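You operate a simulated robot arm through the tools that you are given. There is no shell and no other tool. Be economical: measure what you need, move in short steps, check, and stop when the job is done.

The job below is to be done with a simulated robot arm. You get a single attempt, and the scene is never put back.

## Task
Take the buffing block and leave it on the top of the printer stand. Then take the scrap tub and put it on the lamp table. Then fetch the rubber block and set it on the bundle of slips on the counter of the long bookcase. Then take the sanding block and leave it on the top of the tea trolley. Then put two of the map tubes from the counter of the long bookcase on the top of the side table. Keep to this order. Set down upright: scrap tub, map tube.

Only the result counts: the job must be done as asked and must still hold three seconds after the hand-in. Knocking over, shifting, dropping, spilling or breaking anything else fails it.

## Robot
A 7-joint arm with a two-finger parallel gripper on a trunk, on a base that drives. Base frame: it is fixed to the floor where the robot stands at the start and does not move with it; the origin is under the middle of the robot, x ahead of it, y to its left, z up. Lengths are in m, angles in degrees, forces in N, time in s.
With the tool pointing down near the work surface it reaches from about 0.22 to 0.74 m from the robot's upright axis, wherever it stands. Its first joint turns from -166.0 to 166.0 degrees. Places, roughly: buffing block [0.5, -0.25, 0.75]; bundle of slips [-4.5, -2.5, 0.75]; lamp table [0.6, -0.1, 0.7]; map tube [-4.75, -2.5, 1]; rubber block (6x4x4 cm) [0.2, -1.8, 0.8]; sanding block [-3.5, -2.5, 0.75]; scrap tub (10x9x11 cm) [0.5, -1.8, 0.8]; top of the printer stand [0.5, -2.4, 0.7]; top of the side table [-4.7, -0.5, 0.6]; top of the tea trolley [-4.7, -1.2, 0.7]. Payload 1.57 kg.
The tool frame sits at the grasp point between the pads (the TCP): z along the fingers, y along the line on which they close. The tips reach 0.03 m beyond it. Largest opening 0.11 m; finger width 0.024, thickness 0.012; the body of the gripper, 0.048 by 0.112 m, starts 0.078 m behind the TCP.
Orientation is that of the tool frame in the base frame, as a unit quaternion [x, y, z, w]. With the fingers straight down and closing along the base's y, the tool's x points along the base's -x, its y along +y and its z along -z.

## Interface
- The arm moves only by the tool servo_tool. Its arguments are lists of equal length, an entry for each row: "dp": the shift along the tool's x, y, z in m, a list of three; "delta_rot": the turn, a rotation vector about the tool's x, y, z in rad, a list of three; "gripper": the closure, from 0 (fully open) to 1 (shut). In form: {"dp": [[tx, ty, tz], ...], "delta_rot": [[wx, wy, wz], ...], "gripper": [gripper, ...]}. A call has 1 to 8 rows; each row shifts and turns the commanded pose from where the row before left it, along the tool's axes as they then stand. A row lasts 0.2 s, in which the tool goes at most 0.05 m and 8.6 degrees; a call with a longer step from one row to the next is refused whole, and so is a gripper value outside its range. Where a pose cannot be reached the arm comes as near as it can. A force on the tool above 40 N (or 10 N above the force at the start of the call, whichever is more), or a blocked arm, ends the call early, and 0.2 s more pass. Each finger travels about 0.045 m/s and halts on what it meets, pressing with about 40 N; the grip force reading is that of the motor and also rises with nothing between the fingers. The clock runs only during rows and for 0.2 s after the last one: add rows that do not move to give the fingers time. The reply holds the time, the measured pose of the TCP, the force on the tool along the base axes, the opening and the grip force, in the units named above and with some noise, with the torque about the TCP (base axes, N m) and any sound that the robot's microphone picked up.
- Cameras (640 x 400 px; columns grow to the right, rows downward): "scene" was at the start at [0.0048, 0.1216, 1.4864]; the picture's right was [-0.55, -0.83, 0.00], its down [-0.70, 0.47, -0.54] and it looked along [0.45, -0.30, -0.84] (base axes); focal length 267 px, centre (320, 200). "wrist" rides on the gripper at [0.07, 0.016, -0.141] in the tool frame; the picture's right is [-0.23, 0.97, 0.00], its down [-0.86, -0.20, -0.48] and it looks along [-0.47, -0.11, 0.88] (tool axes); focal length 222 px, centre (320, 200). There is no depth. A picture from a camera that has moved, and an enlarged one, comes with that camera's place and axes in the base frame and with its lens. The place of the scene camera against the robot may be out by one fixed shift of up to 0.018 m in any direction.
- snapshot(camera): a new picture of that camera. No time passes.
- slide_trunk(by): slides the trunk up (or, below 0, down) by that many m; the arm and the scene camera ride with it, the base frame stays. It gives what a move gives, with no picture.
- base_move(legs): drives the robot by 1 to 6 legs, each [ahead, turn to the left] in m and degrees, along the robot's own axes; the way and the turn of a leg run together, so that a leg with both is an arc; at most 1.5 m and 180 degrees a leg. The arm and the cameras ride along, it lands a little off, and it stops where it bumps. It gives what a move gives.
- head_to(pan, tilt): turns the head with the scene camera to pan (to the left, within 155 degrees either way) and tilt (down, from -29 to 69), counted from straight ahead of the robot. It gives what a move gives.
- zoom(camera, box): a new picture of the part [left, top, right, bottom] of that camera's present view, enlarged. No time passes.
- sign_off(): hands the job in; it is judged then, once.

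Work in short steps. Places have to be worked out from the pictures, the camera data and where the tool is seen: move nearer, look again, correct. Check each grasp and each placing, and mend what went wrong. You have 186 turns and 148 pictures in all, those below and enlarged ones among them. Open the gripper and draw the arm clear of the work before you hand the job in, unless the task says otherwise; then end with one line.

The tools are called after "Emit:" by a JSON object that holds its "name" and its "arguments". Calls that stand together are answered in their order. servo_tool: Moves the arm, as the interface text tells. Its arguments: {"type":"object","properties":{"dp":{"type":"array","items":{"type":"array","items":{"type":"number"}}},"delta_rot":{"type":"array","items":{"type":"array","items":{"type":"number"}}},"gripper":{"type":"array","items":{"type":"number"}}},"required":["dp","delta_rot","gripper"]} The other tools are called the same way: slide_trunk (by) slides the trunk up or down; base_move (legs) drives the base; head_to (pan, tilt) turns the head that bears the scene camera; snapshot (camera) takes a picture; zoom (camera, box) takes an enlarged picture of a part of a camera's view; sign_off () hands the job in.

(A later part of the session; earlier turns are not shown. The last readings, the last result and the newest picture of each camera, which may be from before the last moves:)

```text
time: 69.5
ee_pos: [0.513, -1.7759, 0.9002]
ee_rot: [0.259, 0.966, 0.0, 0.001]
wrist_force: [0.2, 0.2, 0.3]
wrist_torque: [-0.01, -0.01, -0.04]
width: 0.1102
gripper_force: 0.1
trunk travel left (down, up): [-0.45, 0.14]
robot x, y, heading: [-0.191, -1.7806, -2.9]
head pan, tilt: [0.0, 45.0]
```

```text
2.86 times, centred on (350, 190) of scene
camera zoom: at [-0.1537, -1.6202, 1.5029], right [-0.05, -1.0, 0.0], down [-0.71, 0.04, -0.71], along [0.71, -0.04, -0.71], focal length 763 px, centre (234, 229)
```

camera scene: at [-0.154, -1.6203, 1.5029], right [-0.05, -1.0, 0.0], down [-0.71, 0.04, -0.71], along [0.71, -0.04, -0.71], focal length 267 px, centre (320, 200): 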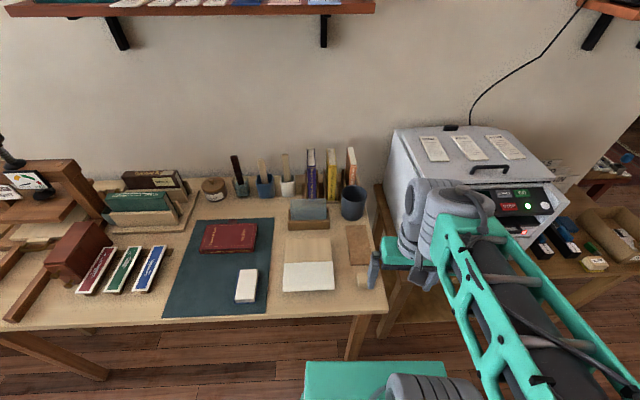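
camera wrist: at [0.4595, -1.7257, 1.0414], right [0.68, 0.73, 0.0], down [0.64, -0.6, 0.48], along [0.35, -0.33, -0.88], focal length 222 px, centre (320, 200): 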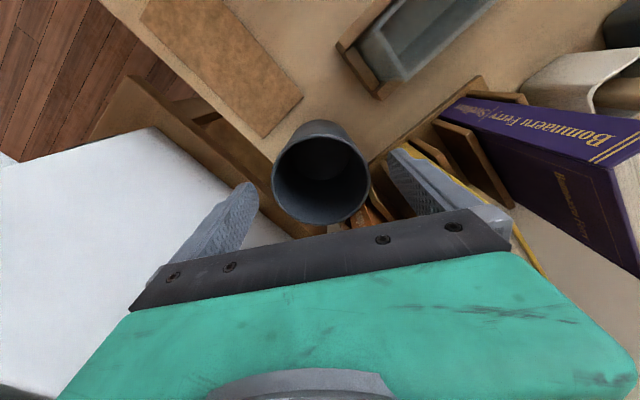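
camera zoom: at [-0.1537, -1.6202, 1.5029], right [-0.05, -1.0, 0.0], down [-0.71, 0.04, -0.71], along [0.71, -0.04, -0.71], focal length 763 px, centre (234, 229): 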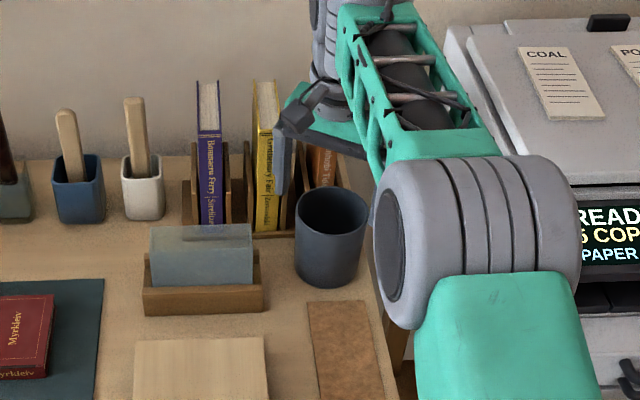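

Centred within 2 mm, fingers clear of the book holder by ~2 cm. I descend to z ≈ 0.825 and close.

Emit:
{"name": "servo_tool", "arguments": {"dp": [[0, 0, 0.04], [0, 0, 0.033], [0, 0, 0], [0, 0, 0], [0, 0, 0], [0, 0, 0]], "delta_rot": [[0, 0, 0], [0, 0, 0], [0, 0, 0], [0, 0, 0], [0, 0, 0], [0, 0, 0]], "gripper": [0, 0, 0, 1, 1, 1]}}

Emit:
{"name": "snapshot", "arguments": {"camera": "wrist"}}

```text
time: 70.9
ee_pos: [0.5133, -1.7772, 0.8297]
ee_rot: [0.258, 0.966, 0.0, 0.001]
wrist_force: [0.4, -0.7, -0.1]
wrist_torque: [0.0, -0.04, -0.03]
width: 0.0899
gripper_force: 29.0
trunk travel left (down, up): [-0.45, 0.14]
robot x, y, heading: [-0.1906, -1.7791, -3.0]
head pan, tilt: [0.0, 45.0]
```

```text
110 pictures are left
camera wrist: at [0.4608, -1.7284, 0.9714], right [0.68, 0.73, 0.0], down [0.64, -0.6, 0.48], along [0.35, -0.33, -0.88], focal length 222 px, centre (320, 200)
```

wrist: 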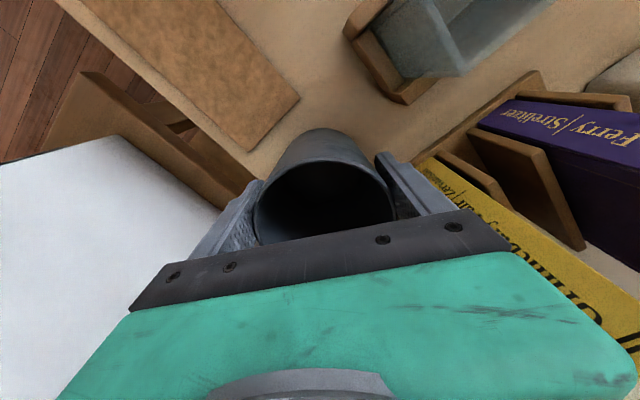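

Gripped at 0.09 m. I lift straight up and check.

Emit:
{"name": "servo_tool", "arguments": {"dp": [[0, 0, 0], [0, 0, -0.02], [0, 0, -0.04], [0, 0, -0.04], [0, 0, -0.04], [0, 0, -0.04], [0, 0, 0]], "delta_rot": [[0, 0, 0], [0, 0, 0], [0, 0, 0], [0, 0, 0], [0, 0, 0], [0, 0, 0], [0, 0, 0]], "gripper": [1, 1, 1, 1, 1, 1, 1]}}

Emit:
{"name": "snapshot", "arguments": {"camera": "wrist"}}

Emit:
{"name": "snapshot", "arguments": {"camera": "scene"}}

```text
time: 72.5
ee_pos: [0.512, -1.7769, 1.0078]
ee_rot: [0.258, 0.966, 0.0, 0.0]
wrist_force: [-0.1, -1.0, -2.6]
wrist_torque: [0.04, 0.0, -0.01]
width: 0.0896
gripper_force: 40.2
trunk travel left (down, up): [-0.45, 0.14]
robot x, y, heading: [-0.1895, -1.7779, -3.0]
head pan, tilt: [0.0, 45.0]
```

```text
109 pictures are left
camera wrist: at [0.4593, -1.7271, 1.1498], right [0.68, 0.73, 0.0], down [0.64, -0.6, 0.48], along [0.35, -0.33, -0.88], focal length 222 px, centre (320, 200)
```

wrist: 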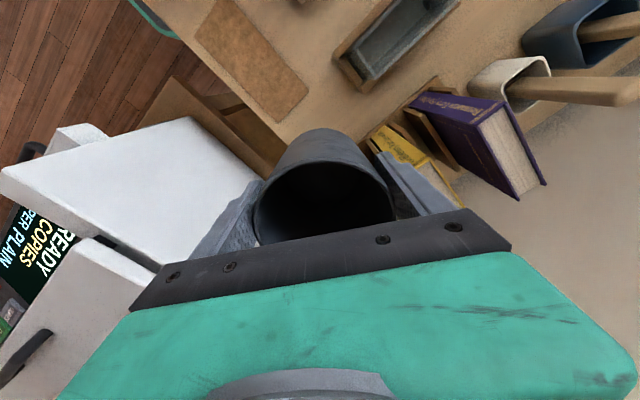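

```text
108 pictures are left
camera scene: at [-0.1538, -1.6202, 1.5029], right [-0.05, -1.0, 0.0], down [-0.71, 0.04, -0.71], along [0.71, -0.04, -0.71], focal length 267 px, centre (320, 200)
```

scene: 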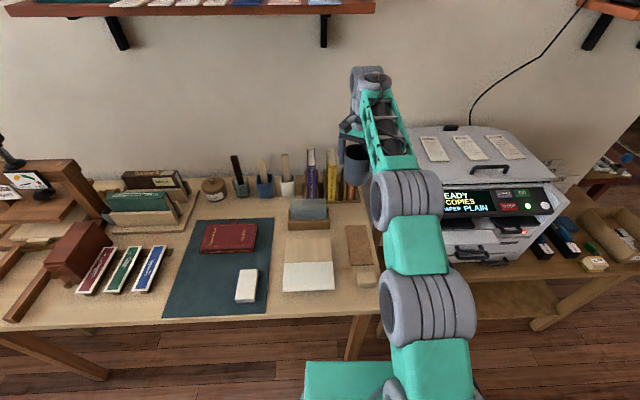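

The tub is held. I draw the arm in over the bench with the tub high, then drive back to the lamp table.

Emit:
{"name": "servo_tool", "arguments": {"dp": [[0.042, -0.0243, 0], [0.042, -0.0243, 0], [0.042, -0.0243, 0], [0.042, -0.0243, 0], [0.042, -0.0243, 0], [0.042, -0.0243, 0], [0.042, -0.0243, 0], [0, 0, 0]], "delta_rot": [[0, 0, 0], [0, 0, 0], [0, 0, 0], [0, 0, 0], [0, 0, 0], [0, 0, 0], [0, 0, 0], [0, 0, 0]], "gripper": [1, 1, 1, 1, 1, 1, 1, 1]}}

Emit:
{"name": "base_move", "arguments": {"legs": [[-0.1, 0], [0, 93], [1.5, 0], [0.13, 0], [0, -90], [0.12, 0]]}}

Emit:
{"name": "head_to", "arguments": {"pan": 15, "tilt": 50}}

Emit:
{"name": "snapshot", "arguments": {"camera": "scene"}}

Emit:
{"name": "snapshot", "arguments": {"camera": "wrist"}}

```text
time: 74.3
ee_pos: [0.1708, -1.779, 1.0051]
ee_rot: [0.259, 0.966, 0.0, 0.0]
wrist_force: [-0.4, -0.5, -3.4]
wrist_torque: [0.02, 0.02, 0.01]
width: 0.0898
gripper_force: 39.7
trunk travel left (down, up): [-0.45, 0.14]
robot x, y, heading: [-0.1894, -1.7794, -3.0]
head pan, tilt: [0.0, 45.0]
```

```text
time: 92.0
ee_pos: [0.1829, -0.1121, 1.006]
ee_rot: [0.225, 0.974, 0.0, 0.001]
wrist_force: [0.1, -0.4, -3.2]
wrist_torque: [0.03, 0.03, 0.0]
width: 0.0887
gripper_force: 40.2
trunk travel left (down, up): [-0.45, 0.14]
robot x, y, heading: [-0.1771, -0.1373, 1.0]
head pan, tilt: [0.0, 45.0]
```

```text
time: 92.7
ee_pos: [0.182, -0.1121, 1.0052]
ee_rot: [0.224, 0.975, -0.001, 0.0]
wrist_force: [-0.3, -0.5, -3.9]
wrist_torque: [-0.01, 0.04, 0.0]
width: 0.089
gripper_force: 40.3
trunk travel left (down, up): [-0.45, 0.14]
robot x, y, heading: [-0.1782, -0.1375, 1.0]
head pan, tilt: [15.0, 50.0]
```

```text
107 pictures are left
camera scene: at [-0.1599, 0.0428, 1.496], right [0.28, -0.96, 0.0], down [-0.74, -0.21, -0.64], along [0.62, 0.18, -0.77], focal length 267 px, centre (320, 200)
```

scene: 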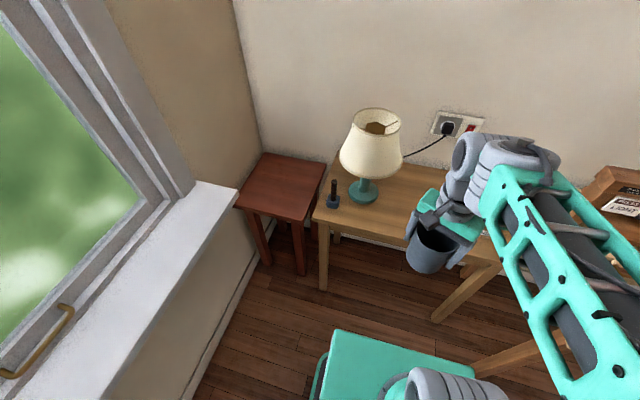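

```text
106 pictures are left
camera wrist: at [0.1268, -0.0655, 1.1476], right [0.63, 0.78, 0.0], down [0.68, -0.55, 0.48], along [0.37, -0.3, -0.88], focal length 222 px, centre (320, 200)
```

wrist: 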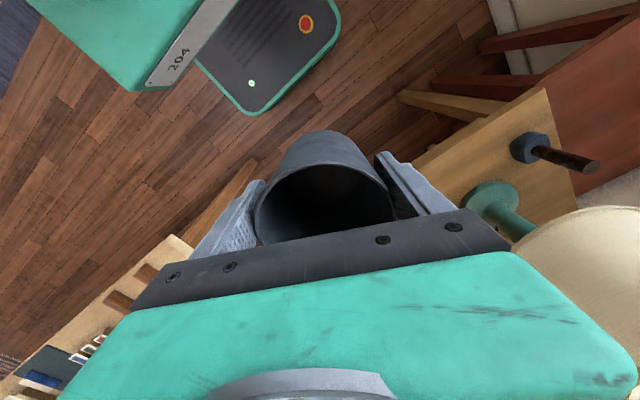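

I straighten the tool and move out over the table's front part, then look.

Emit:
{"name": "servo_tool", "arguments": {"dp": [[0, 0, 0], [0, 0, 0], [0, 0, 0], [-0.045, -0.004, 0], [-0.045, -0.004, 0], [-0.045, -0.005, 0], [-0.045, -0.005, 0], [0, 0, 0]], "delta_rot": [[0, 0, -0.149], [0, 0, -0.149], [0, 0, -0.149], [0, 0, 0], [0, 0, 0], [0, 0, 0], [0, 0, 0], [0, 0, 0]], "gripper": [1, 1, 1, 1, 1, 1, 1, 1]}}

Emit:
{"name": "snapshot", "arguments": {"camera": "wrist"}}

Emit:
{"name": "snapshot", "arguments": {"camera": "scene"}}

```text
time: 94.5
ee_pos: [0.3612, -0.1264, 1.0062]
ee_rot: [0.003, 1.0, -0.001, 0.002]
wrist_force: [-0.3, 0.9, -3.5]
wrist_torque: [0.0, 0.06, 0.02]
width: 0.089
gripper_force: 40.6
trunk travel left (down, up): [-0.45, 0.14]
robot x, y, heading: [-0.1781, -0.1375, 1.3]
head pan, tilt: [15.0, 50.0]
```

```text
105 pictures are left
camera wrist: at [0.2928, -0.1102, 1.1481], right [0.23, 0.97, 0.0], down [0.85, -0.2, 0.48], along [0.47, -0.11, -0.88], focal length 222 px, centre (320, 200)
```

wrist: 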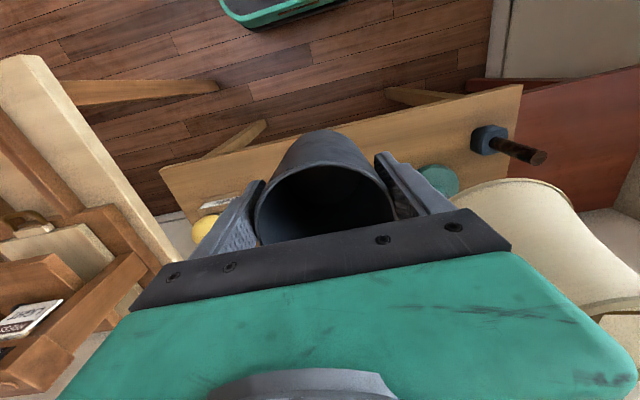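

```text
104 pictures are left
camera scene: at [-0.1594, 0.0428, 1.496], right [0.28, -0.96, 0.0], down [-0.74, -0.21, -0.64], along [0.62, 0.18, -0.77], focal length 267 px, centre (320, 200)
```

scene: 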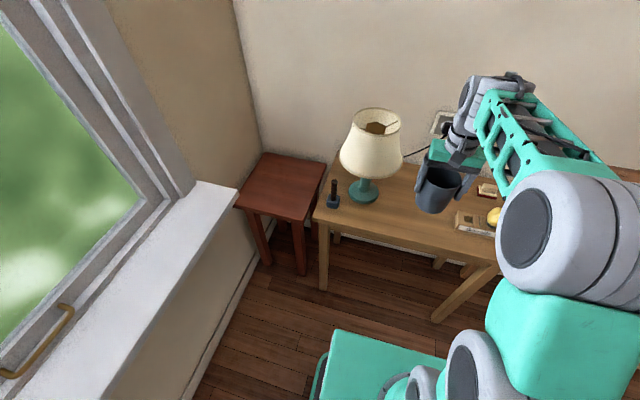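

Clear area at (0.46, -0.125) between lamp and lemon box. I move there, lower to about z = 0.84, then check.

Emit:
{"name": "servo_tool", "arguments": {"dp": [[-0.049, 0, 0], [-0.049, 0, 0], [0, 0, 0.045], [0, 0, 0.045], [0, 0, 0.045], [0, 0, 0.03], [0, 0, 0]], "delta_rot": [[0, 0, 0], [0, 0, 0], [0, 0, 0], [0, 0, 0], [0, 0, 0], [0, 0, 0], [0, 0, 0]], "gripper": [1, 1, 1, 1, 1, 1, 1]}}

Emit:
{"name": "snapshot", "arguments": {"camera": "wrist"}}

Emit:
{"name": "zoom", "arguments": {"camera": "scene", "box": [320, 90, 560, 290]}}

```text
time: 96.1
ee_pos: [0.4612, -0.1322, 0.8433]
ee_rot: [0.002, 1.0, 0.0, 0.0]
wrist_force: [0.1, 0.5, -2.8]
wrist_torque: [0.02, 0.04, -0.01]
width: 0.0891
gripper_force: 40.3
trunk travel left (down, up): [-0.45, 0.14]
robot x, y, heading: [-0.1798, -0.1401, 1.3]
head pan, tilt: [15.0, 50.0]
```

```text
103 pictures are left
camera wrist: at [0.3919, -0.115, 0.9851], right [0.23, 0.97, 0.0], down [0.85, -0.2, 0.48], along [0.47, -0.11, -0.88], focal length 222 px, centre (320, 200)
```

wrist: 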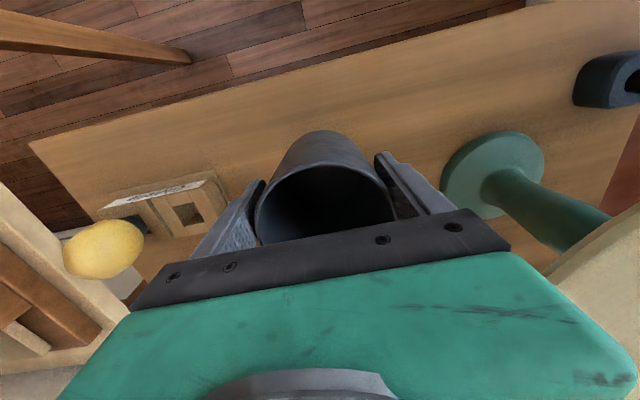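

```text
2.00 times, centred on (440, 190) of scene
camera zoom: at [-0.1596, 0.0428, 1.496], right [0.28, -0.96, 0.0], down [-0.74, -0.21, -0.64], along [0.62, 0.18, -0.77], focal length 534 px, centre (80, 220)
```

zoom: 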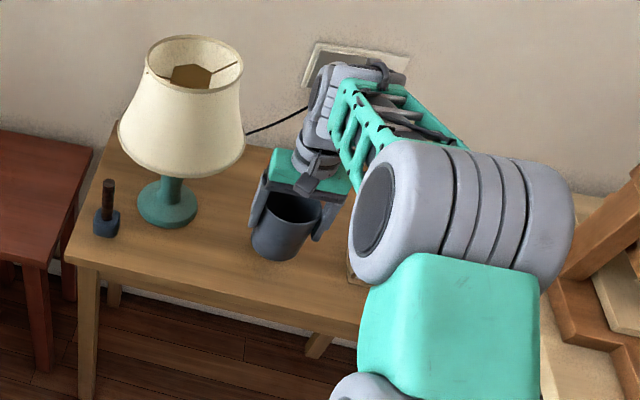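

Good spot, clear of the lamp and the box. I lower slowly to contact.

Emit:
{"name": "servo_tool", "arguments": {"dp": [[0, 0, 0.015], [0, 0, 0.006], [0, 0, 0.005], [0, 0, 0.004], [0, 0, 0.004], [0, 0, 0.004], [0, 0, 0.004], [0, 0, 0]], "delta_rot": [[0, 0, 0], [0, 0, 0], [0, 0, 0], [0, 0, 0], [0, 0, 0], [0, 0, 0], [0, 0, 0], [0, 0, 0]], "gripper": [1, 1, 1, 1, 1, 1, 1, 1]}}

```text
time: 97.9
ee_pos: [0.4614, -0.1314, 0.8002]
ee_rot: [0.002, 1.0, 0.0, 0.001]
wrist_force: [-0.4, 0.0, -3.9]
wrist_torque: [0.03, 0.04, -0.01]
width: 0.0888
gripper_force: 40.0
trunk travel left (down, up): [-0.45, 0.14]
robot x, y, heading: [-0.1797, -0.1383, 1.2]
head pan, tilt: [15.0, 50.0]
```

Emit:
{"name": "servo_tool", "arguments": {"dp": [[0, 0, 0.003], [0, 0, 0.003], [0, 0, 0.003], [0, 0, 0.003], [0, 0, 0.003], [0, 0, 0.003], [0, 0, 0.003], [0, 0, 0]], "delta_rot": [[0, 0, 0], [0, 0, 0], [0, 0, 0], [0, 0, 0], [0, 0, 0], [0, 0, 0], [0, 0, 0], [0, 0, 0]], "gripper": [1, 1, 1, 1, 1, 1, 1, 1]}}

Emit:
{"name": "snapshot", "arguments": {"camera": "wrist"}}

```text
time: 99.2
ee_pos: [0.4636, -0.131, 0.7908]
ee_rot: [0.002, 1.0, 0.0, 0.006]
wrist_force: [-1.3, -0.5, 12.5]
wrist_torque: [-0.17, 0.46, -0.01]
width: 0.088
gripper_force: 40.1
trunk travel left (down, up): [-0.45, 0.14]
robot x, y, heading: [-0.1767, -0.1375, 1.2]
head pan, tilt: [15.0, 50.0]
stopped in row 6: the force on the tool passed its limit (the readings are from after the stop); the commanded pose is now the measured one
```

```text
101 pictures are left
camera wrist: at [0.392, -0.1134, 0.9305], right [0.23, 0.97, 0.0], down [0.85, -0.2, 0.49], along [0.48, -0.11, -0.87], focal length 222 px, centre (320, 200)
```

wrist: 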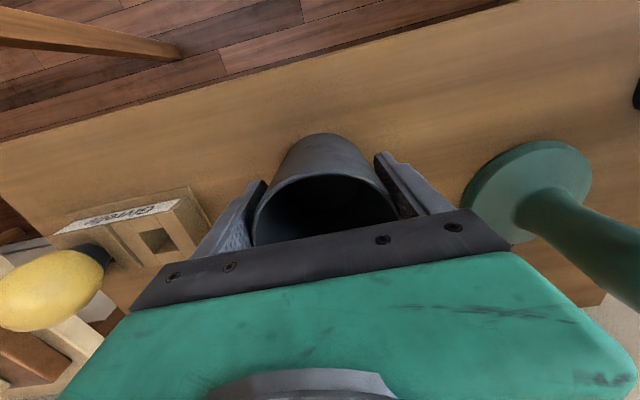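

Contact at z = 0.791 (12 N). I release and rise.

Emit:
{"name": "servo_tool", "arguments": {"dp": [[0, 0, 0], [0, 0, 0], [0, 0, 0], [0, 0, -0.03], [0, 0, -0.05], [0, 0, -0.05], [0, 0, -0.05], [0, 0, -0.03]], "delta_rot": [[0, 0, 0], [0, 0, 0], [0, 0, 0], [0, 0, 0], [0, 0, 0], [0, 0, 0], [0, 0, 0], [0, 0, 0]], "gripper": [0, 0, 0, 0, 0, 0, 0, 0]}}

Emit:
{"name": "snapshot", "arguments": {"camera": "scene"}}

Emit:
{"name": "snapshot", "arguments": {"camera": "wrist"}}

```text
time: 101.0
ee_pos: [0.4619, -0.1313, 0.9977]
ee_rot: [0.003, 1.0, 0.0, 0.003]
wrist_force: [0.3, -0.1, 0.6]
wrist_torque: [-0.01, 0.02, 0.01]
width: 0.1099
gripper_force: 0.0
trunk travel left (down, up): [-0.45, 0.14]
robot x, y, heading: [-0.1768, -0.1348, 1.1]
head pan, tilt: [15.0, 50.0]
```

```text
100 pictures are left
camera scene: at [-0.1603, 0.0428, 1.4959], right [0.28, -0.96, 0.0], down [-0.74, -0.21, -0.64], along [0.62, 0.18, -0.77], focal length 267 px, centre (320, 200)
```

scene: 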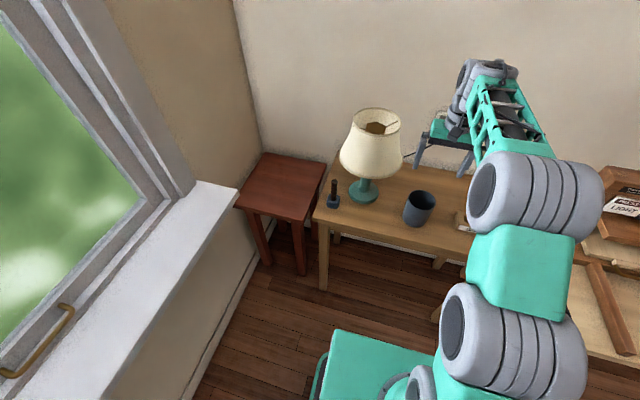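

```text
99 pictures are left
camera wrist: at [0.3915, -0.1137, 1.1383], right [0.23, 0.97, 0.0], down [0.85, -0.2, 0.48], along [0.47, -0.11, -0.87], focal length 222 px, centre (320, 200)
```

wrist: 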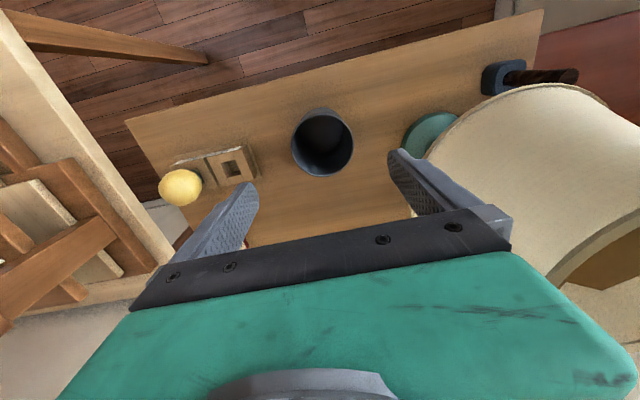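

The tub stands upright on the lamp table. I draw the arm in and drive back to the bench end for the rubber block.

Emit:
{"name": "servo_tool", "arguments": {"dp": [[0.045, 0, 0], [0.045, 0, 0], [0.045, 0, 0], [0.045, 0, 0], [0.045, 0, 0], [0.045, 0, 0], [0, 0, 0]], "delta_rot": [[0, 0, 0], [0, 0, 0], [0, 0, 0], [0, 0, 0], [0, 0, 0], [0, 0, 0], [0, 0, 0]], "gripper": [0, 0, 0, 0, 0, 0, 0]}}

Emit:
{"name": "base_move", "arguments": {"legs": [[-0.1, 0], [0, -91], [1.5, 0], [0.12, 0], [0, 90]]}}

Emit:
{"name": "head_to", "arguments": {"pan": 0, "tilt": 50}}

Emit:
{"name": "snapshot", "arguments": {"camera": "scene"}}

Emit:
{"name": "snapshot", "arguments": {"camera": "wrist"}}

```text
time: 102.6
ee_pos: [0.1883, -0.1297, 0.9957]
ee_rot: [0.002, 1.0, 0.0, 0.004]
wrist_force: [-0.2, -0.3, 0.7]
wrist_torque: [-0.02, -0.04, 0.04]
width: 0.11
gripper_force: 0.1
trunk travel left (down, up): [-0.45, 0.14]
robot x, y, heading: [-0.1775, -0.1346, 1.1]
head pan, tilt: [15.0, 50.0]
```

```text
time: 119.3
ee_pos: [0.1488, -1.7484, 0.9955]
ee_rot: [-0.01, 1.0, 0.0, 0.004]
wrist_force: [0.1, 0.3, 0.6]
wrist_torque: [0.02, 0.0, -0.01]
width: 0.1099
gripper_force: 0.0
trunk travel left (down, up): [-0.45, 0.14]
robot x, y, heading: [-0.2162, -1.766, 2.6]
head pan, tilt: [15.0, 50.0]
```

```text
time: 120.1
ee_pos: [0.1494, -1.7484, 0.9953]
ee_rot: [-0.009, 1.0, -0.001, 0.004]
wrist_force: [-0.3, 0.2, 0.0]
wrist_torque: [-0.01, 0.0, -0.01]
width: 0.11
gripper_force: 0.1
trunk travel left (down, up): [-0.45, 0.14]
robot x, y, heading: [-0.2154, -1.765, 2.2]
head pan, tilt: [0.0, 50.0]
```

```text
98 pictures are left
camera scene: at [-0.2002, -1.603, 1.496], right [0.04, -1.0, 0.0], down [-0.77, -0.03, -0.64], along [0.64, 0.03, -0.77], focal length 267 px, centre (320, 200)
```

scene: 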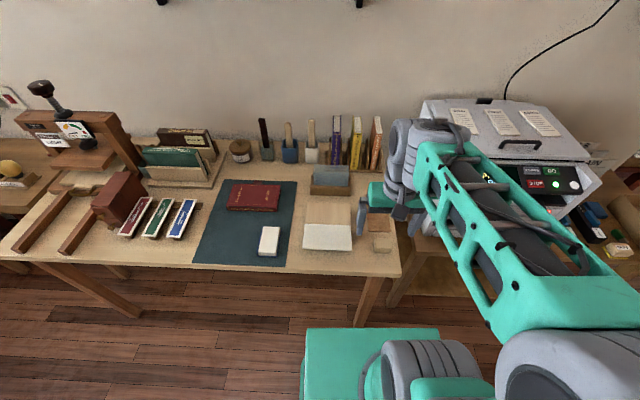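

```text
97 pictures are left
camera wrist: at [0.0789, -1.7321, 1.1362], right [0.21, 0.98, 0.0], down [0.86, -0.18, 0.48], along [0.47, -0.1, -0.87], focal length 222 px, centre (320, 200)
```

wrist: 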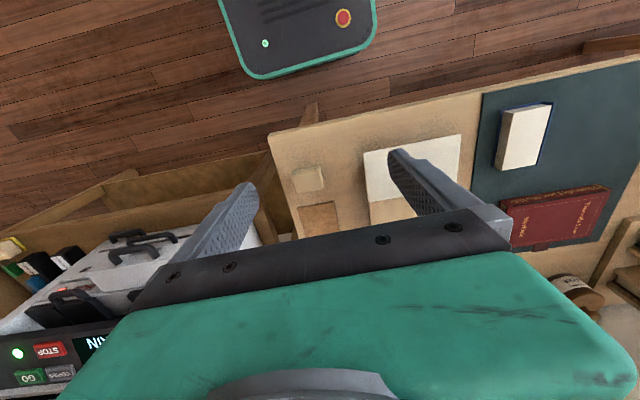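

The rubber block is at about (0.217, -1.777). I move over it and lower for a closer look.

Emit:
{"name": "servo_tool", "arguments": {"dp": [[-0.035, -0.014, 0.03], [-0.034, -0.014, 0.03], [0, 0, 0.035], [0, 0, 0]], "delta_rot": [[0, 0, 0], [0, 0, 0], [0, 0, 0], [0, 0, 0]], "gripper": [0, 0, 0, 0]}}

Emit:
{"name": "snapshot", "arguments": {"camera": "wrist"}}

Emit:
{"name": "zoom", "arguments": {"camera": "scene", "box": [290, 160, 450, 280]}}

```text
time: 121.1
ee_pos: [0.2203, -1.7763, 0.9005]
ee_rot: [-0.01, 1.0, 0.0, 0.003]
wrist_force: [-0.2, 0.2, -0.2]
wrist_torque: [-0.01, 0.0, 0.04]
width: 0.1099
gripper_force: 0.0
trunk travel left (down, up): [-0.45, 0.14]
robot x, y, heading: [-0.2183, -1.7608, 2.4]
head pan, tilt: [0.0, 50.0]
```

```text
96 pictures are left
camera wrist: at [0.1495, -1.7606, 1.0413], right [0.21, 0.98, 0.0], down [0.86, -0.18, 0.48], along [0.47, -0.1, -0.87], focal length 222 px, centre (320, 200)
```

wrist: 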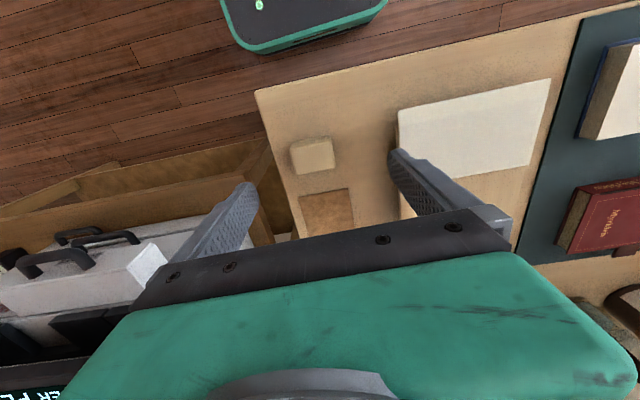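

```text
3.33 times, centred on (370, 220) of scene
camera zoom: at [-0.2002, -1.6031, 1.496], right [0.04, -1.0, 0.0], down [-0.77, -0.03, -0.64], along [0.64, 0.03, -0.77], focal length 890 px, centre (153, 133)
```

zoom: 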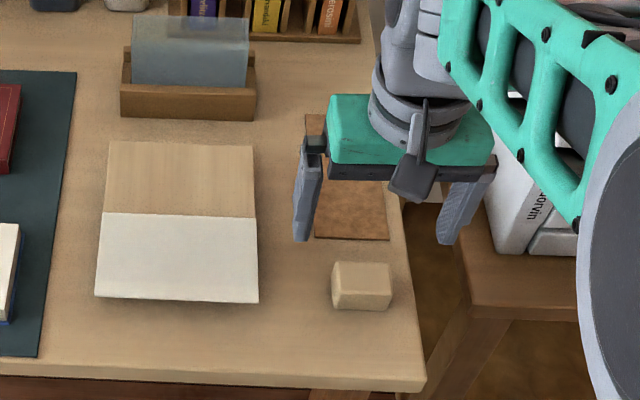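

Centre the tool on (0.220, -1.780) and descend to z ≈ 0.796, then close.

Emit:
{"name": "servo_tool", "arguments": {"dp": [[0, -0.004, 0.04], [0, 0, 0.04], [0, 0, 0.024], [0, 0, 0], [0, 0, 0], [0, 0, 0], [0, 0, 0], [0, 0, 0]], "delta_rot": [[0, 0, 0], [0, 0, 0], [0, 0, 0], [0, 0, 0], [0, 0, 0], [0, 0, 0], [0, 0, 0], [0, 0, 0]], "gripper": [0, 0, 0, 0, 1, 1, 1, 1]}}

Emit:
{"name": "snapshot", "arguments": {"camera": "wrist"}}

```text
time: 122.9
ee_pos: [0.2211, -1.7774, 0.7968]
ee_rot: [-0.01, 1.0, 0.0, 0.004]
wrist_force: [0.0, -0.3, 0.8]
wrist_torque: [-0.01, -0.02, -0.02]
width: 0.0514
gripper_force: 17.8
trunk travel left (down, up): [-0.45, 0.14]
robot x, y, heading: [-0.22, -1.7634, 2.6]
head pan, tilt: [0.0, 50.0]
```

```text
94 pictures are left
camera wrist: at [0.1503, -1.7618, 0.938], right [0.21, 0.98, 0.0], down [0.86, -0.18, 0.48], along [0.47, -0.1, -0.87], focal length 222 px, centre (320, 200)
```

wrist: 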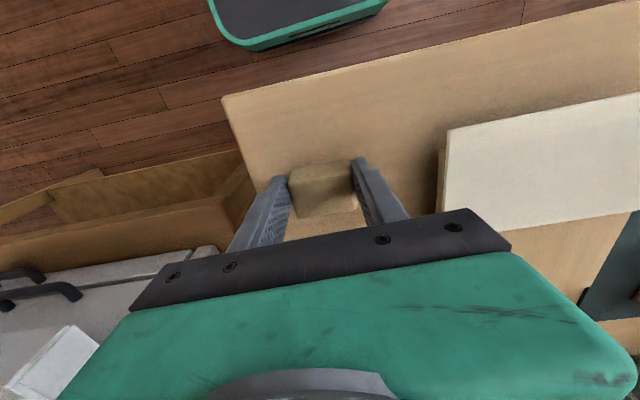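

Contact at 0.051. I finish the grip and lift.

Emit:
{"name": "servo_tool", "arguments": {"dp": [[0, 0, 0], [0, 0, 0], [0, 0, -0.03], [0, 0, -0.04], [0, 0, -0.04], [0, 0, -0.04], [0, 0, -0.04], [0, 0, 0]], "delta_rot": [[0, 0, 0], [0, 0, 0], [0, 0, 0], [0, 0, 0], [0, 0, 0], [0, 0, 0], [0, 0, 0], [0, 0, 0]], "gripper": [1, 1, 1, 1, 1, 1, 1, 1]}}

Emit:
{"name": "zoom", "arguments": {"camera": "wrist", "box": [200, 120, 440, 260]}}

Emit:
{"name": "head_to", "arguments": {"pan": -155, "tilt": 15}}

Emit:
{"name": "snapshot", "arguments": {"camera": "scene"}}

```text
time: 124.7
ee_pos: [0.2195, -1.7786, 0.9867]
ee_rot: [-0.01, 1.0, 0.0, 0.003]
wrist_force: [-0.3, -0.1, -0.2]
wrist_torque: [0.02, 0.01, 0.0]
width: 0.0507
gripper_force: 39.6
trunk travel left (down, up): [-0.45, 0.14]
robot x, y, heading: [-0.2209, -1.7624, 2.2]
head pan, tilt: [0.0, 50.0]
```

```text
2.67 times, centred on (320, 190) of wrist
camera zoom: at [0.1486, -1.7632, 1.1287], right [0.21, 0.98, 0.0], down [0.86, -0.18, 0.48], along [0.47, -0.1, -0.87], focal length 592 px, centre (320, 227)
```

zoom: 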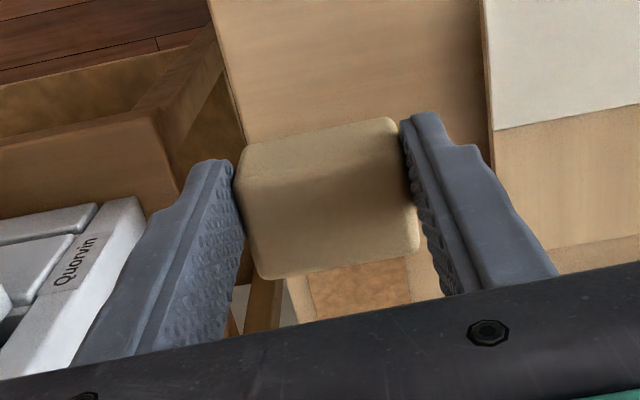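

```text
time: 127.1
ee_pos: [0.2192, -1.7785, 0.9875]
ee_rot: [-0.01, 1.0, 0.0, 0.004]
wrist_force: [-0.5, 0.1, 0.0]
wrist_torque: [-0.01, 0.05, 0.01]
width: 0.0509
gripper_force: 40.8
trunk travel left (down, up): [-0.45, 0.14]
robot x, y, heading: [-0.2165, -1.7611, 2.1]
head pan, tilt: [-154.7, 15.0]
```

```text
92 pictures are left
camera scene: at [-0.3598, -1.6497, 1.5497], right [-0.46, 0.89, 0.0], down [0.23, 0.12, -0.97], along [-0.86, -0.45, -0.26], focal length 267 px, centre (320, 200)
```

scene: 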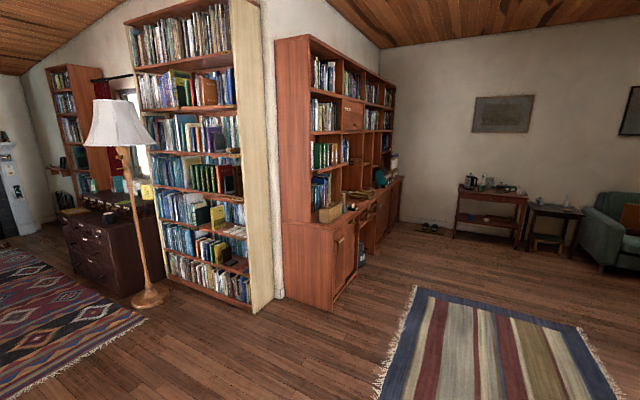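

The rubber block is held. The long bookcase runs along x from about -2.2 to -5 with its counter front near y = -2.5. I draw in the arm, turn around and drive along the room.

Emit:
{"name": "servo_tool", "arguments": {"dp": [[0.04, 0, 0], [0.04, 0, 0], [0.03, 0, 0], [0, 0, 0]], "delta_rot": [[0, 0, 0], [0, 0, 0], [0, 0, 0], [0, 0, 0]], "gripper": [1, 1, 1, 1]}}

Emit:
{"name": "base_move", "arguments": {"legs": [[-0.2, 0], [0, 178], [1.5, 0], [1.4, 0]]}}

Emit:
{"name": "head_to", "arguments": {"pan": 35, "tilt": 25}}

Emit:
{"name": "snapshot", "arguments": {"camera": "scene"}}

```text
time: 128.1
ee_pos: [0.1073, -1.7803, 0.986]
ee_rot: [-0.009, 1.0, 0.0, 0.004]
wrist_force: [0.8, 0.1, -0.9]
wrist_torque: [0.01, -0.03, -0.02]
width: 0.0505
gripper_force: 40.3
trunk travel left (down, up): [-0.45, 0.14]
robot x, y, heading: [-0.2192, -1.7644, 2.6]
head pan, tilt: [-154.7, 15.0]
```

```text
time: 150.7
ee_pos: [-3.679, -1.7832, 0.9857]
ee_rot: [1.0, 0.004, -0.003, 0.0]
wrist_force: [0.0, -0.6, -0.7]
wrist_torque: [0.02, 0.03, -0.01]
width: 0.0509
gripper_force: 40.2
trunk travel left (down, up): [-0.45, 0.14]
robot x, y, heading: [-3.3508, -1.8099, -178.6]
head pan, tilt: [-154.7, 15.0]
```

```text
time: 153.5
ee_pos: [-3.6799, -1.7835, 0.9852]
ee_rot: [1.0, 0.004, -0.004, 0.001]
wrist_force: [0.4, 0.4, -0.3]
wrist_torque: [0.01, -0.01, 0.02]
width: 0.0507
gripper_force: 40.4
trunk travel left (down, up): [-0.45, 0.14]
robot x, y, heading: [-3.3527, -1.8074, -178.2]
head pan, tilt: [35.0, 25.0]
```

```text
91 pictures are left
camera scene: at [-3.3568, -2.007, 1.5335], right [-0.6, 0.8, 0.0], down [0.34, 0.25, -0.91], along [-0.73, -0.54, -0.42], focal length 267 px, centre (320, 200)
```

scene: 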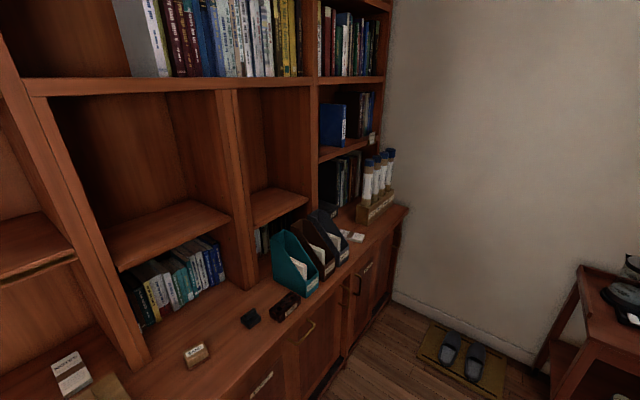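

I zoom on the counter objects.

Emit:
{"name": "zoom", "arguments": {"camera": "scene", "box": [260, 130, 440, 270]}}

Emit:
{"name": "zoom", "arguments": {"camera": "scene", "box": [40, 230, 340, 400]}}

```text
2.86 times, centred on (350, 200) of scene
camera zoom: at [-3.3568, -2.007, 1.5335], right [-0.6, 0.8, 0.0], down [0.34, 0.25, -0.91], along [-0.73, -0.54, -0.42], focal length 763 px, centre (234, 200)
```

zoom: 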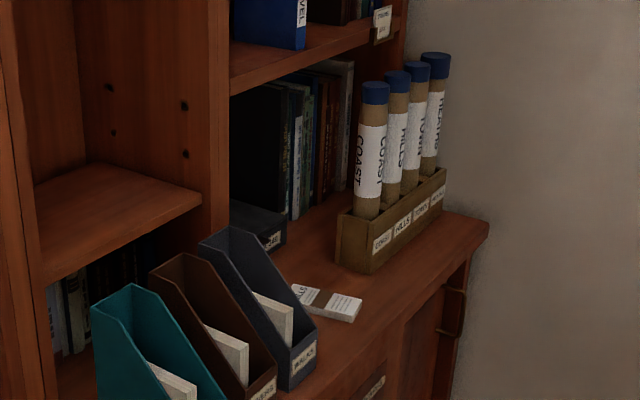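

```text
2.13 times, centred on (190, 315) of scene
camera zoom: at [-3.3568, -2.007, 1.5335], right [-0.6, 0.8, 0.0], down [0.34, 0.25, -0.91], along [-0.73, -0.54, -0.42], focal length 570 px, centre (597, -45)
```

zoom: 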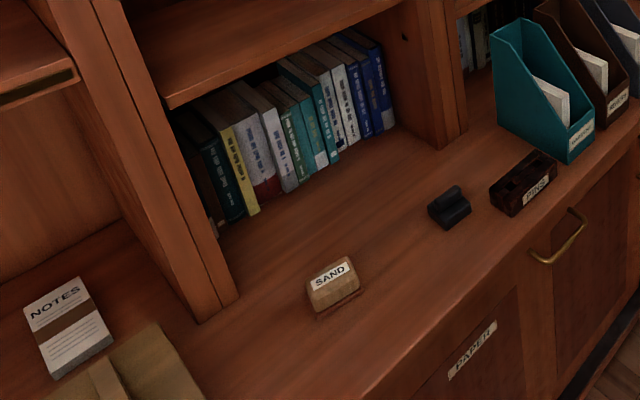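

The bundle of slips is at about (-4.46, -2.61), SAND at (-3.57, -2.64), and there are slippers on a mat at x < -4.58. I stop at x ≈ -4.12 to keep clear of them, turn to face the counter and move closer.

Emit:
{"name": "base_move", "arguments": {"legs": [[0.77, 0], [0, 88], [0.2, 0]]}}

Emit:
{"name": "head_to", "arguments": {"pan": -30, "tilt": 45}}

Emit:
{"name": "snapshot", "arguments": {"camera": "scene"}}

Emit:
{"name": "zoom", "arguments": {"camera": "scene", "box": [240, 100, 480, 260]}}

```text
time: 162.7
ee_pos: [-4.1612, -2.3499, 0.9855]
ee_rot: [0.721, 0.693, -0.003, 0.003]
wrist_force: [-0.7, 0.2, -0.1]
wrist_torque: [-0.01, 0.0, 0.05]
width: 0.0509
gripper_force: 40.0
trunk travel left (down, up): [-0.45, 0.14]
robot x, y, heading: [-4.126, -2.0251, -91.0]
head pan, tilt: [35.0, 25.0]
```

```text
time: 164.0
ee_pos: [-4.1618, -2.3483, 0.9854]
ee_rot: [0.72, 0.694, -0.002, 0.003]
wrist_force: [-0.2, 0.9, 0.5]
wrist_torque: [0.0, -0.01, 0.0]
width: 0.0506
gripper_force: 40.1
trunk travel left (down, up): [-0.45, 0.14]
robot x, y, heading: [-4.1291, -2.0246, -90.8]
head pan, tilt: [-30.0, 45.0]
```

```text
88 pictures are left
camera scene: at [-4.0056, -2.032, 1.5029], right [-0.86, 0.51, 0.0], down [0.36, 0.61, -0.71], along [-0.36, -0.61, -0.71], focal length 267 px, centre (320, 200)
```

scene: 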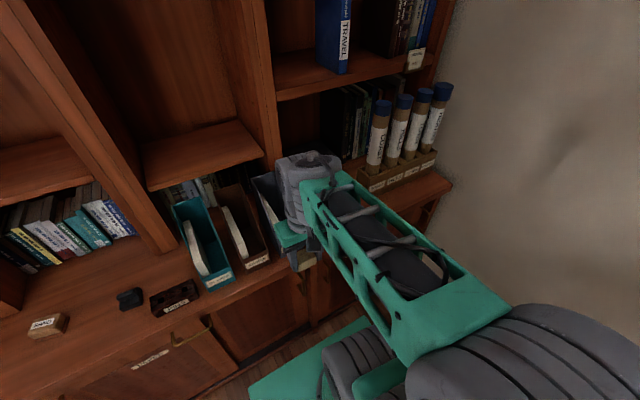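

```text
2.50 times, centred on (360, 180) of scene
camera zoom: at [-4.0056, -2.032, 1.5029], right [-0.86, 0.51, 0.0], down [0.36, 0.61, -0.71], along [-0.36, -0.61, -0.71], focal length 668 px, centre (220, 250)
```

zoom: 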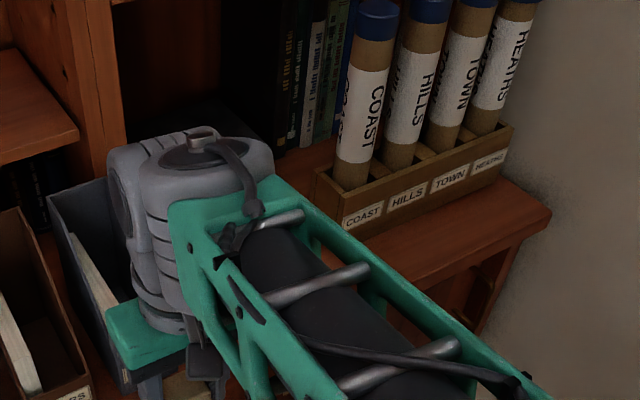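

The arm hides the bundle. I move the tool along the counter front to x ≈ -4.45 (staying in front of the edge), then look.

Emit:
{"name": "servo_tool", "arguments": {"dp": [[0, -0.048, 0], [0, -0.048, 0], [0, -0.048, 0], [0, -0.048, 0], [0, -0.048, 0], [0, -0.048, 0], [0, 0, 0]], "delta_rot": [[0, 0, 0], [0, 0, 0], [0, 0, 0], [0, 0, 0], [0, 0, 0], [0, 0, 0], [0, 0, 0]], "gripper": [1, 1, 1, 1, 1, 1, 1]}}

Emit:
{"name": "snapshot", "arguments": {"camera": "wrist"}}

Emit:
{"name": "snapshot", "arguments": {"camera": "scene"}}

```text
time: 165.6
ee_pos: [-4.447, -2.3382, 0.9868]
ee_rot: [0.72, 0.694, -0.002, 0.003]
wrist_force: [-0.5, 0.0, -1.2]
wrist_torque: [0.0, 0.0, 0.03]
width: 0.0505
gripper_force: 40.2
trunk travel left (down, up): [-0.45, 0.14]
robot x, y, heading: [-4.1228, -2.026, -91.3]
head pan, tilt: [-30.0, 45.0]
```

```text
86 pictures are left
camera wrist: at [-4.429, -2.2675, 1.1279], right [0.96, -0.26, 0.0], down [-0.23, -0.84, 0.48], along [-0.13, -0.47, -0.87], focal length 222 px, centre (320, 200)
```

wrist: 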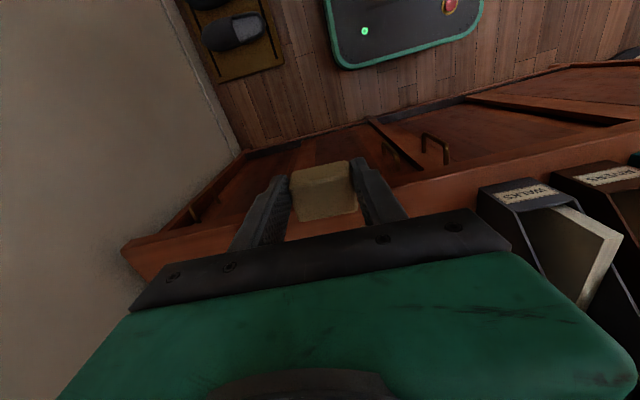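

```text
85 pictures are left
camera scene: at [-4.0062, -2.032, 1.5029], right [-0.86, 0.51, 0.0], down [0.36, 0.61, -0.71], along [-0.36, -0.61, -0.71], focal length 267 px, centre (320, 200)
```

scene: 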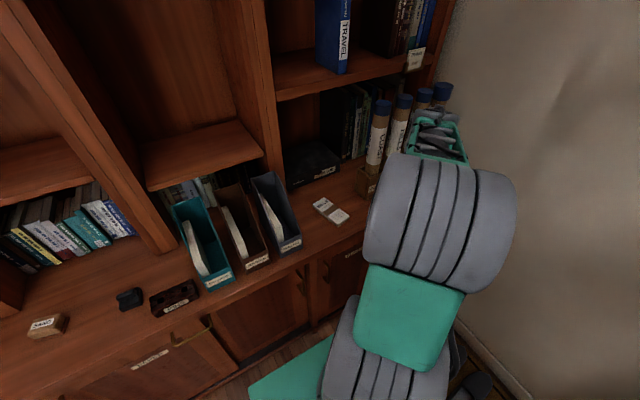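

Now the bundle is visible. I zoom on it.

Emit:
{"name": "zoom", "arguments": {"camera": "scene", "box": [270, 170, 390, 250]}}

```text
5.00 times, centred on (330, 210) of scene
camera zoom: at [-4.0062, -2.032, 1.5029], right [-0.86, 0.51, 0.0], down [0.36, 0.61, -0.71], along [-0.36, -0.61, -0.71], focal length 1335 px, centre (270, 150)
```

zoom: 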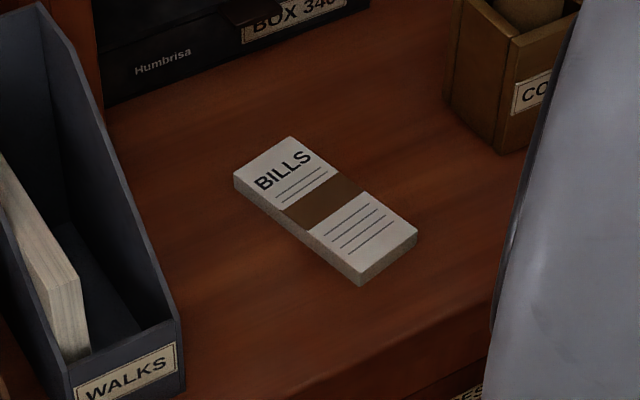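

The bundle ("BILLS") centre is about (-4.40, -2.61), its long side running roughly along y, turned about 14°. I align the tool and move above it.

Emit:
{"name": "servo_tool", "arguments": {"dp": [[0, 0, 0], [0, 0, 0], [-0.046, -0.0036, 0], [-0.046, -0.0036, 0], [-0.046, -0.0036, 0], [-0.046, -0.0036, 0], [-0.046, -0.0036, 0], [0, 0, 0]], "delta_rot": [[0, 0, -0.14], [0, 0, -0.14], [0, 0, 0], [0, 0, 0], [0, 0, 0], [0, 0, 0], [0, 0, 0], [0, 0, 0]], "gripper": [1, 1, 1, 1, 1, 1, 1, 1]}}

Emit:
{"name": "snapshot", "arguments": {"camera": "wrist"}}

Emit:
{"name": "snapshot", "arguments": {"camera": "scene"}}

```text
time: 167.4
ee_pos: [-4.4105, -2.5697, 0.9867]
ee_rot: [0.616, 0.788, -0.002, 0.002]
wrist_force: [0.3, 0.7, -0.5]
wrist_torque: [0.0, -0.01, -0.02]
width: 0.0507
gripper_force: 40.7
trunk travel left (down, up): [-0.45, 0.14]
robot x, y, heading: [-4.1291, -2.0279, -91.0]
head pan, tilt: [-30.0, 45.0]
```

```text
83 pictures are left
camera wrist: at [-4.4113, -2.4955, 1.1274], right [1.0, 0.01, 0.0], down [0.01, -0.87, 0.48], along [0.01, -0.48, -0.87], focal length 222 px, centre (320, 200)
```

wrist: 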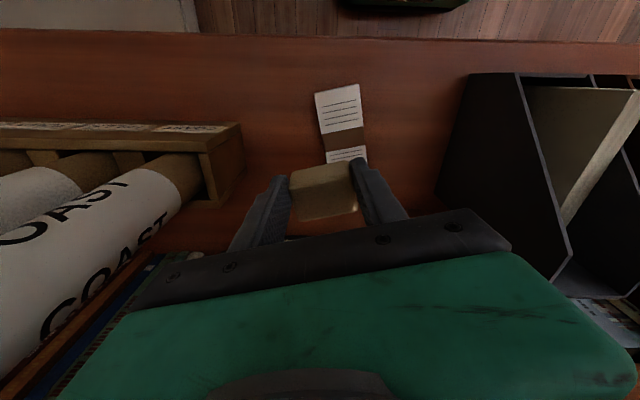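

```text
82 pictures are left
camera scene: at [-4.0058, -2.0324, 1.5029], right [-0.86, 0.51, 0.0], down [0.36, 0.61, -0.71], along [-0.36, -0.61, -0.71], focal length 267 px, centre (320, 200)
```

scene: 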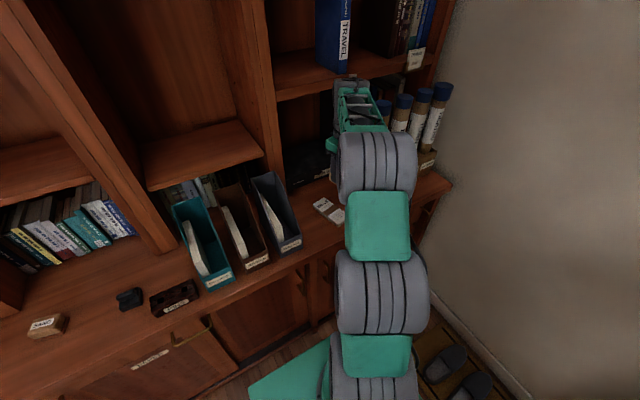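

Triangulating both cameras puts the bundle centre at about (-4.374, -2.585), its top near z ≈ 0.78. I shift over it and lower to 0.87.

Emit:
{"name": "servo_tool", "arguments": {"dp": [[-0.0237, 0.0317, 0], [0, 0, 0.04], [0, 0, 0.04], [0, 0, 0.035], [0, 0, 0]], "delta_rot": [[0, 0, 0], [0, 0, 0], [0, 0, 0], [0, 0, 0], [0, 0, 0]], "gripper": [1, 1, 1, 1, 1]}}

Emit:
{"name": "snapshot", "arguments": {"camera": "wrist"}}

Emit:
{"name": "zoom", "arguments": {"camera": "scene", "box": [270, 140, 390, 260]}}

```text
time: 168.6
ee_pos: [-4.376, -2.5801, 0.8733]
ee_rot: [0.616, 0.788, -0.003, 0.002]
wrist_force: [-0.5, 0.1, 0.1]
wrist_torque: [0.02, -0.03, 0.01]
width: 0.0508
gripper_force: 40.0
trunk travel left (down, up): [-0.45, 0.14]
robot x, y, heading: [-4.126, -2.0255, -90.8]
head pan, tilt: [-30.0, 45.0]
```

```text
81 pictures are left
camera wrist: at [-4.3774, -2.5069, 1.0138], right [1.0, 0.01, 0.0], down [0.01, -0.87, 0.49], along [0.01, -0.49, -0.87], focal length 222 px, centre (320, 200)
```

wrist: 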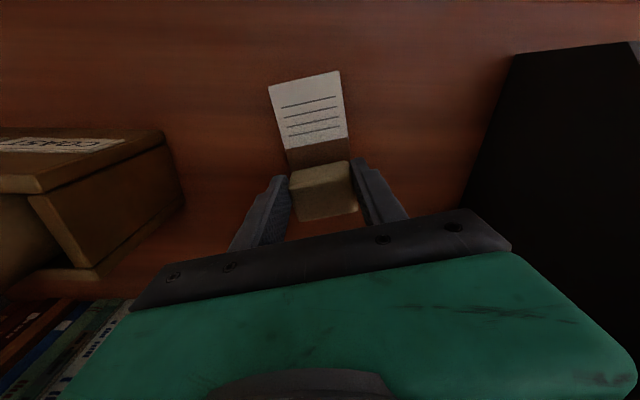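

```text
3.33 times, centred on (330, 200) of scene
camera zoom: at [-4.0059, -2.0322, 1.5029], right [-0.86, 0.51, 0.0], down [0.36, 0.61, -0.71], along [-0.36, -0.61, -0.71], focal length 890 px, centre (287, 200)
```

zoom: 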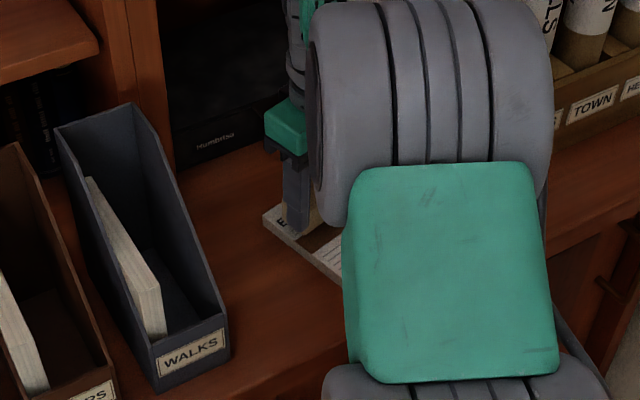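

The block sits right over the band at the bundle's middle and is aligned. I lower gently to contact.

Emit:
{"name": "servo_tool", "arguments": {"dp": [[0, 0, 0.02], [0, 0, 0.01], [0, 0, 0.005], [0, 0, 0.004], [0, 0, 0.004], [0, 0, 0.004], [0, 0, 0]], "delta_rot": [[0, 0, 0], [0, 0, 0], [0, 0, 0], [0, 0, 0], [0, 0, 0], [0, 0, 0], [0, 0, 0]], "gripper": [1, 1, 1, 1, 1, 1, 1]}}

Emit:
{"name": "snapshot", "arguments": {"camera": "wrist"}}

```text
time: 169.1
ee_pos: [-4.378, -2.5835, 0.8618]
ee_rot: [0.617, 0.787, -0.01, 0.003]
wrist_force: [3.5, 6.3, 19.0]
wrist_torque: [0.35, -0.47, 0.11]
width: 0.0506
gripper_force: 39.7
trunk travel left (down, up): [-0.45, 0.14]
robot x, y, heading: [-4.1248, -2.0242, -90.8]
head pan, tilt: [-30.0, 45.0]
stopped in row 2: the force on the tool passed its limit (the readings are from after the stop); the commanded pose is now the measured one
```

```text
79 pictures are left
camera wrist: at [-4.3772, -2.5075, 1.0022], right [1.0, 0.01, -0.01], down [0.02, -0.87, 0.5], along [0.0, -0.5, -0.87], focal length 222 px, centre (320, 200)
```

wrist: 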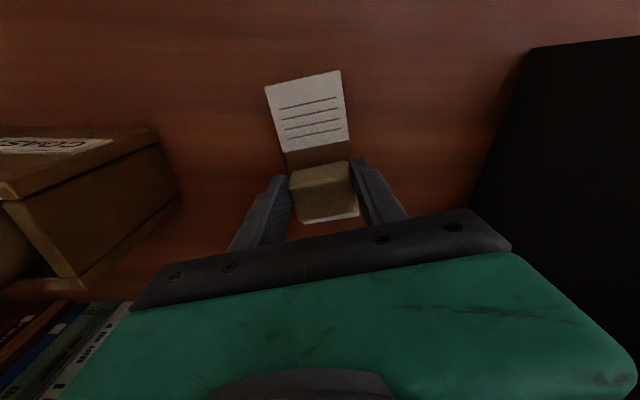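

Contact came earlier than expected (z = 0.862). I look closely to see whether the block is really on the bundle or something else touches.

Emit:
{"name": "zoom", "arguments": {"camera": "wrist", "box": [230, 60, 430, 240]}}

Emit:
{"name": "snapshot", "arguments": {"camera": "scene"}}

```text
2.22 times, centred on (330, 150) of wrist
camera zoom: at [-4.3772, -2.5075, 1.0022], right [1.0, 0.01, -0.01], down [0.02, -0.87, 0.5], along [0.0, -0.5, -0.87], focal length 494 px, centre (298, 311)
```

zoom: 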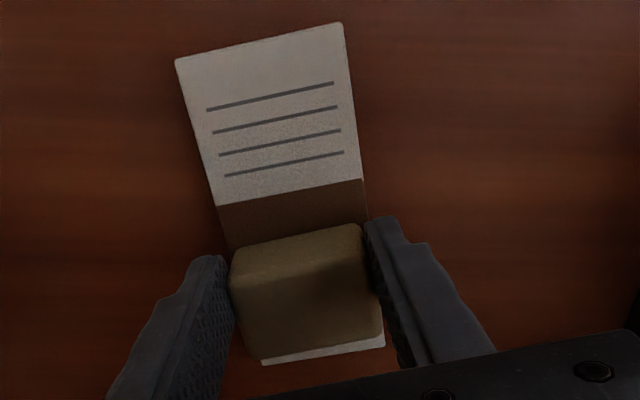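

```text
77 pictures are left
camera scene: at [-4.0048, -2.0296, 1.5032], right [-0.86, 0.51, 0.0], down [0.36, 0.61, -0.71], along [-0.36, -0.61, -0.71], focal length 267 px, centre (320, 200)
```

scene: 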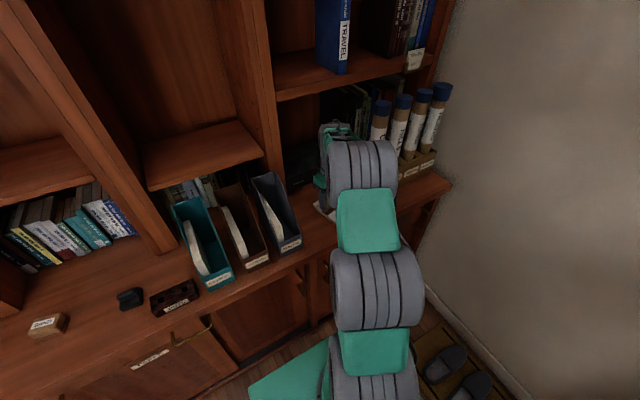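

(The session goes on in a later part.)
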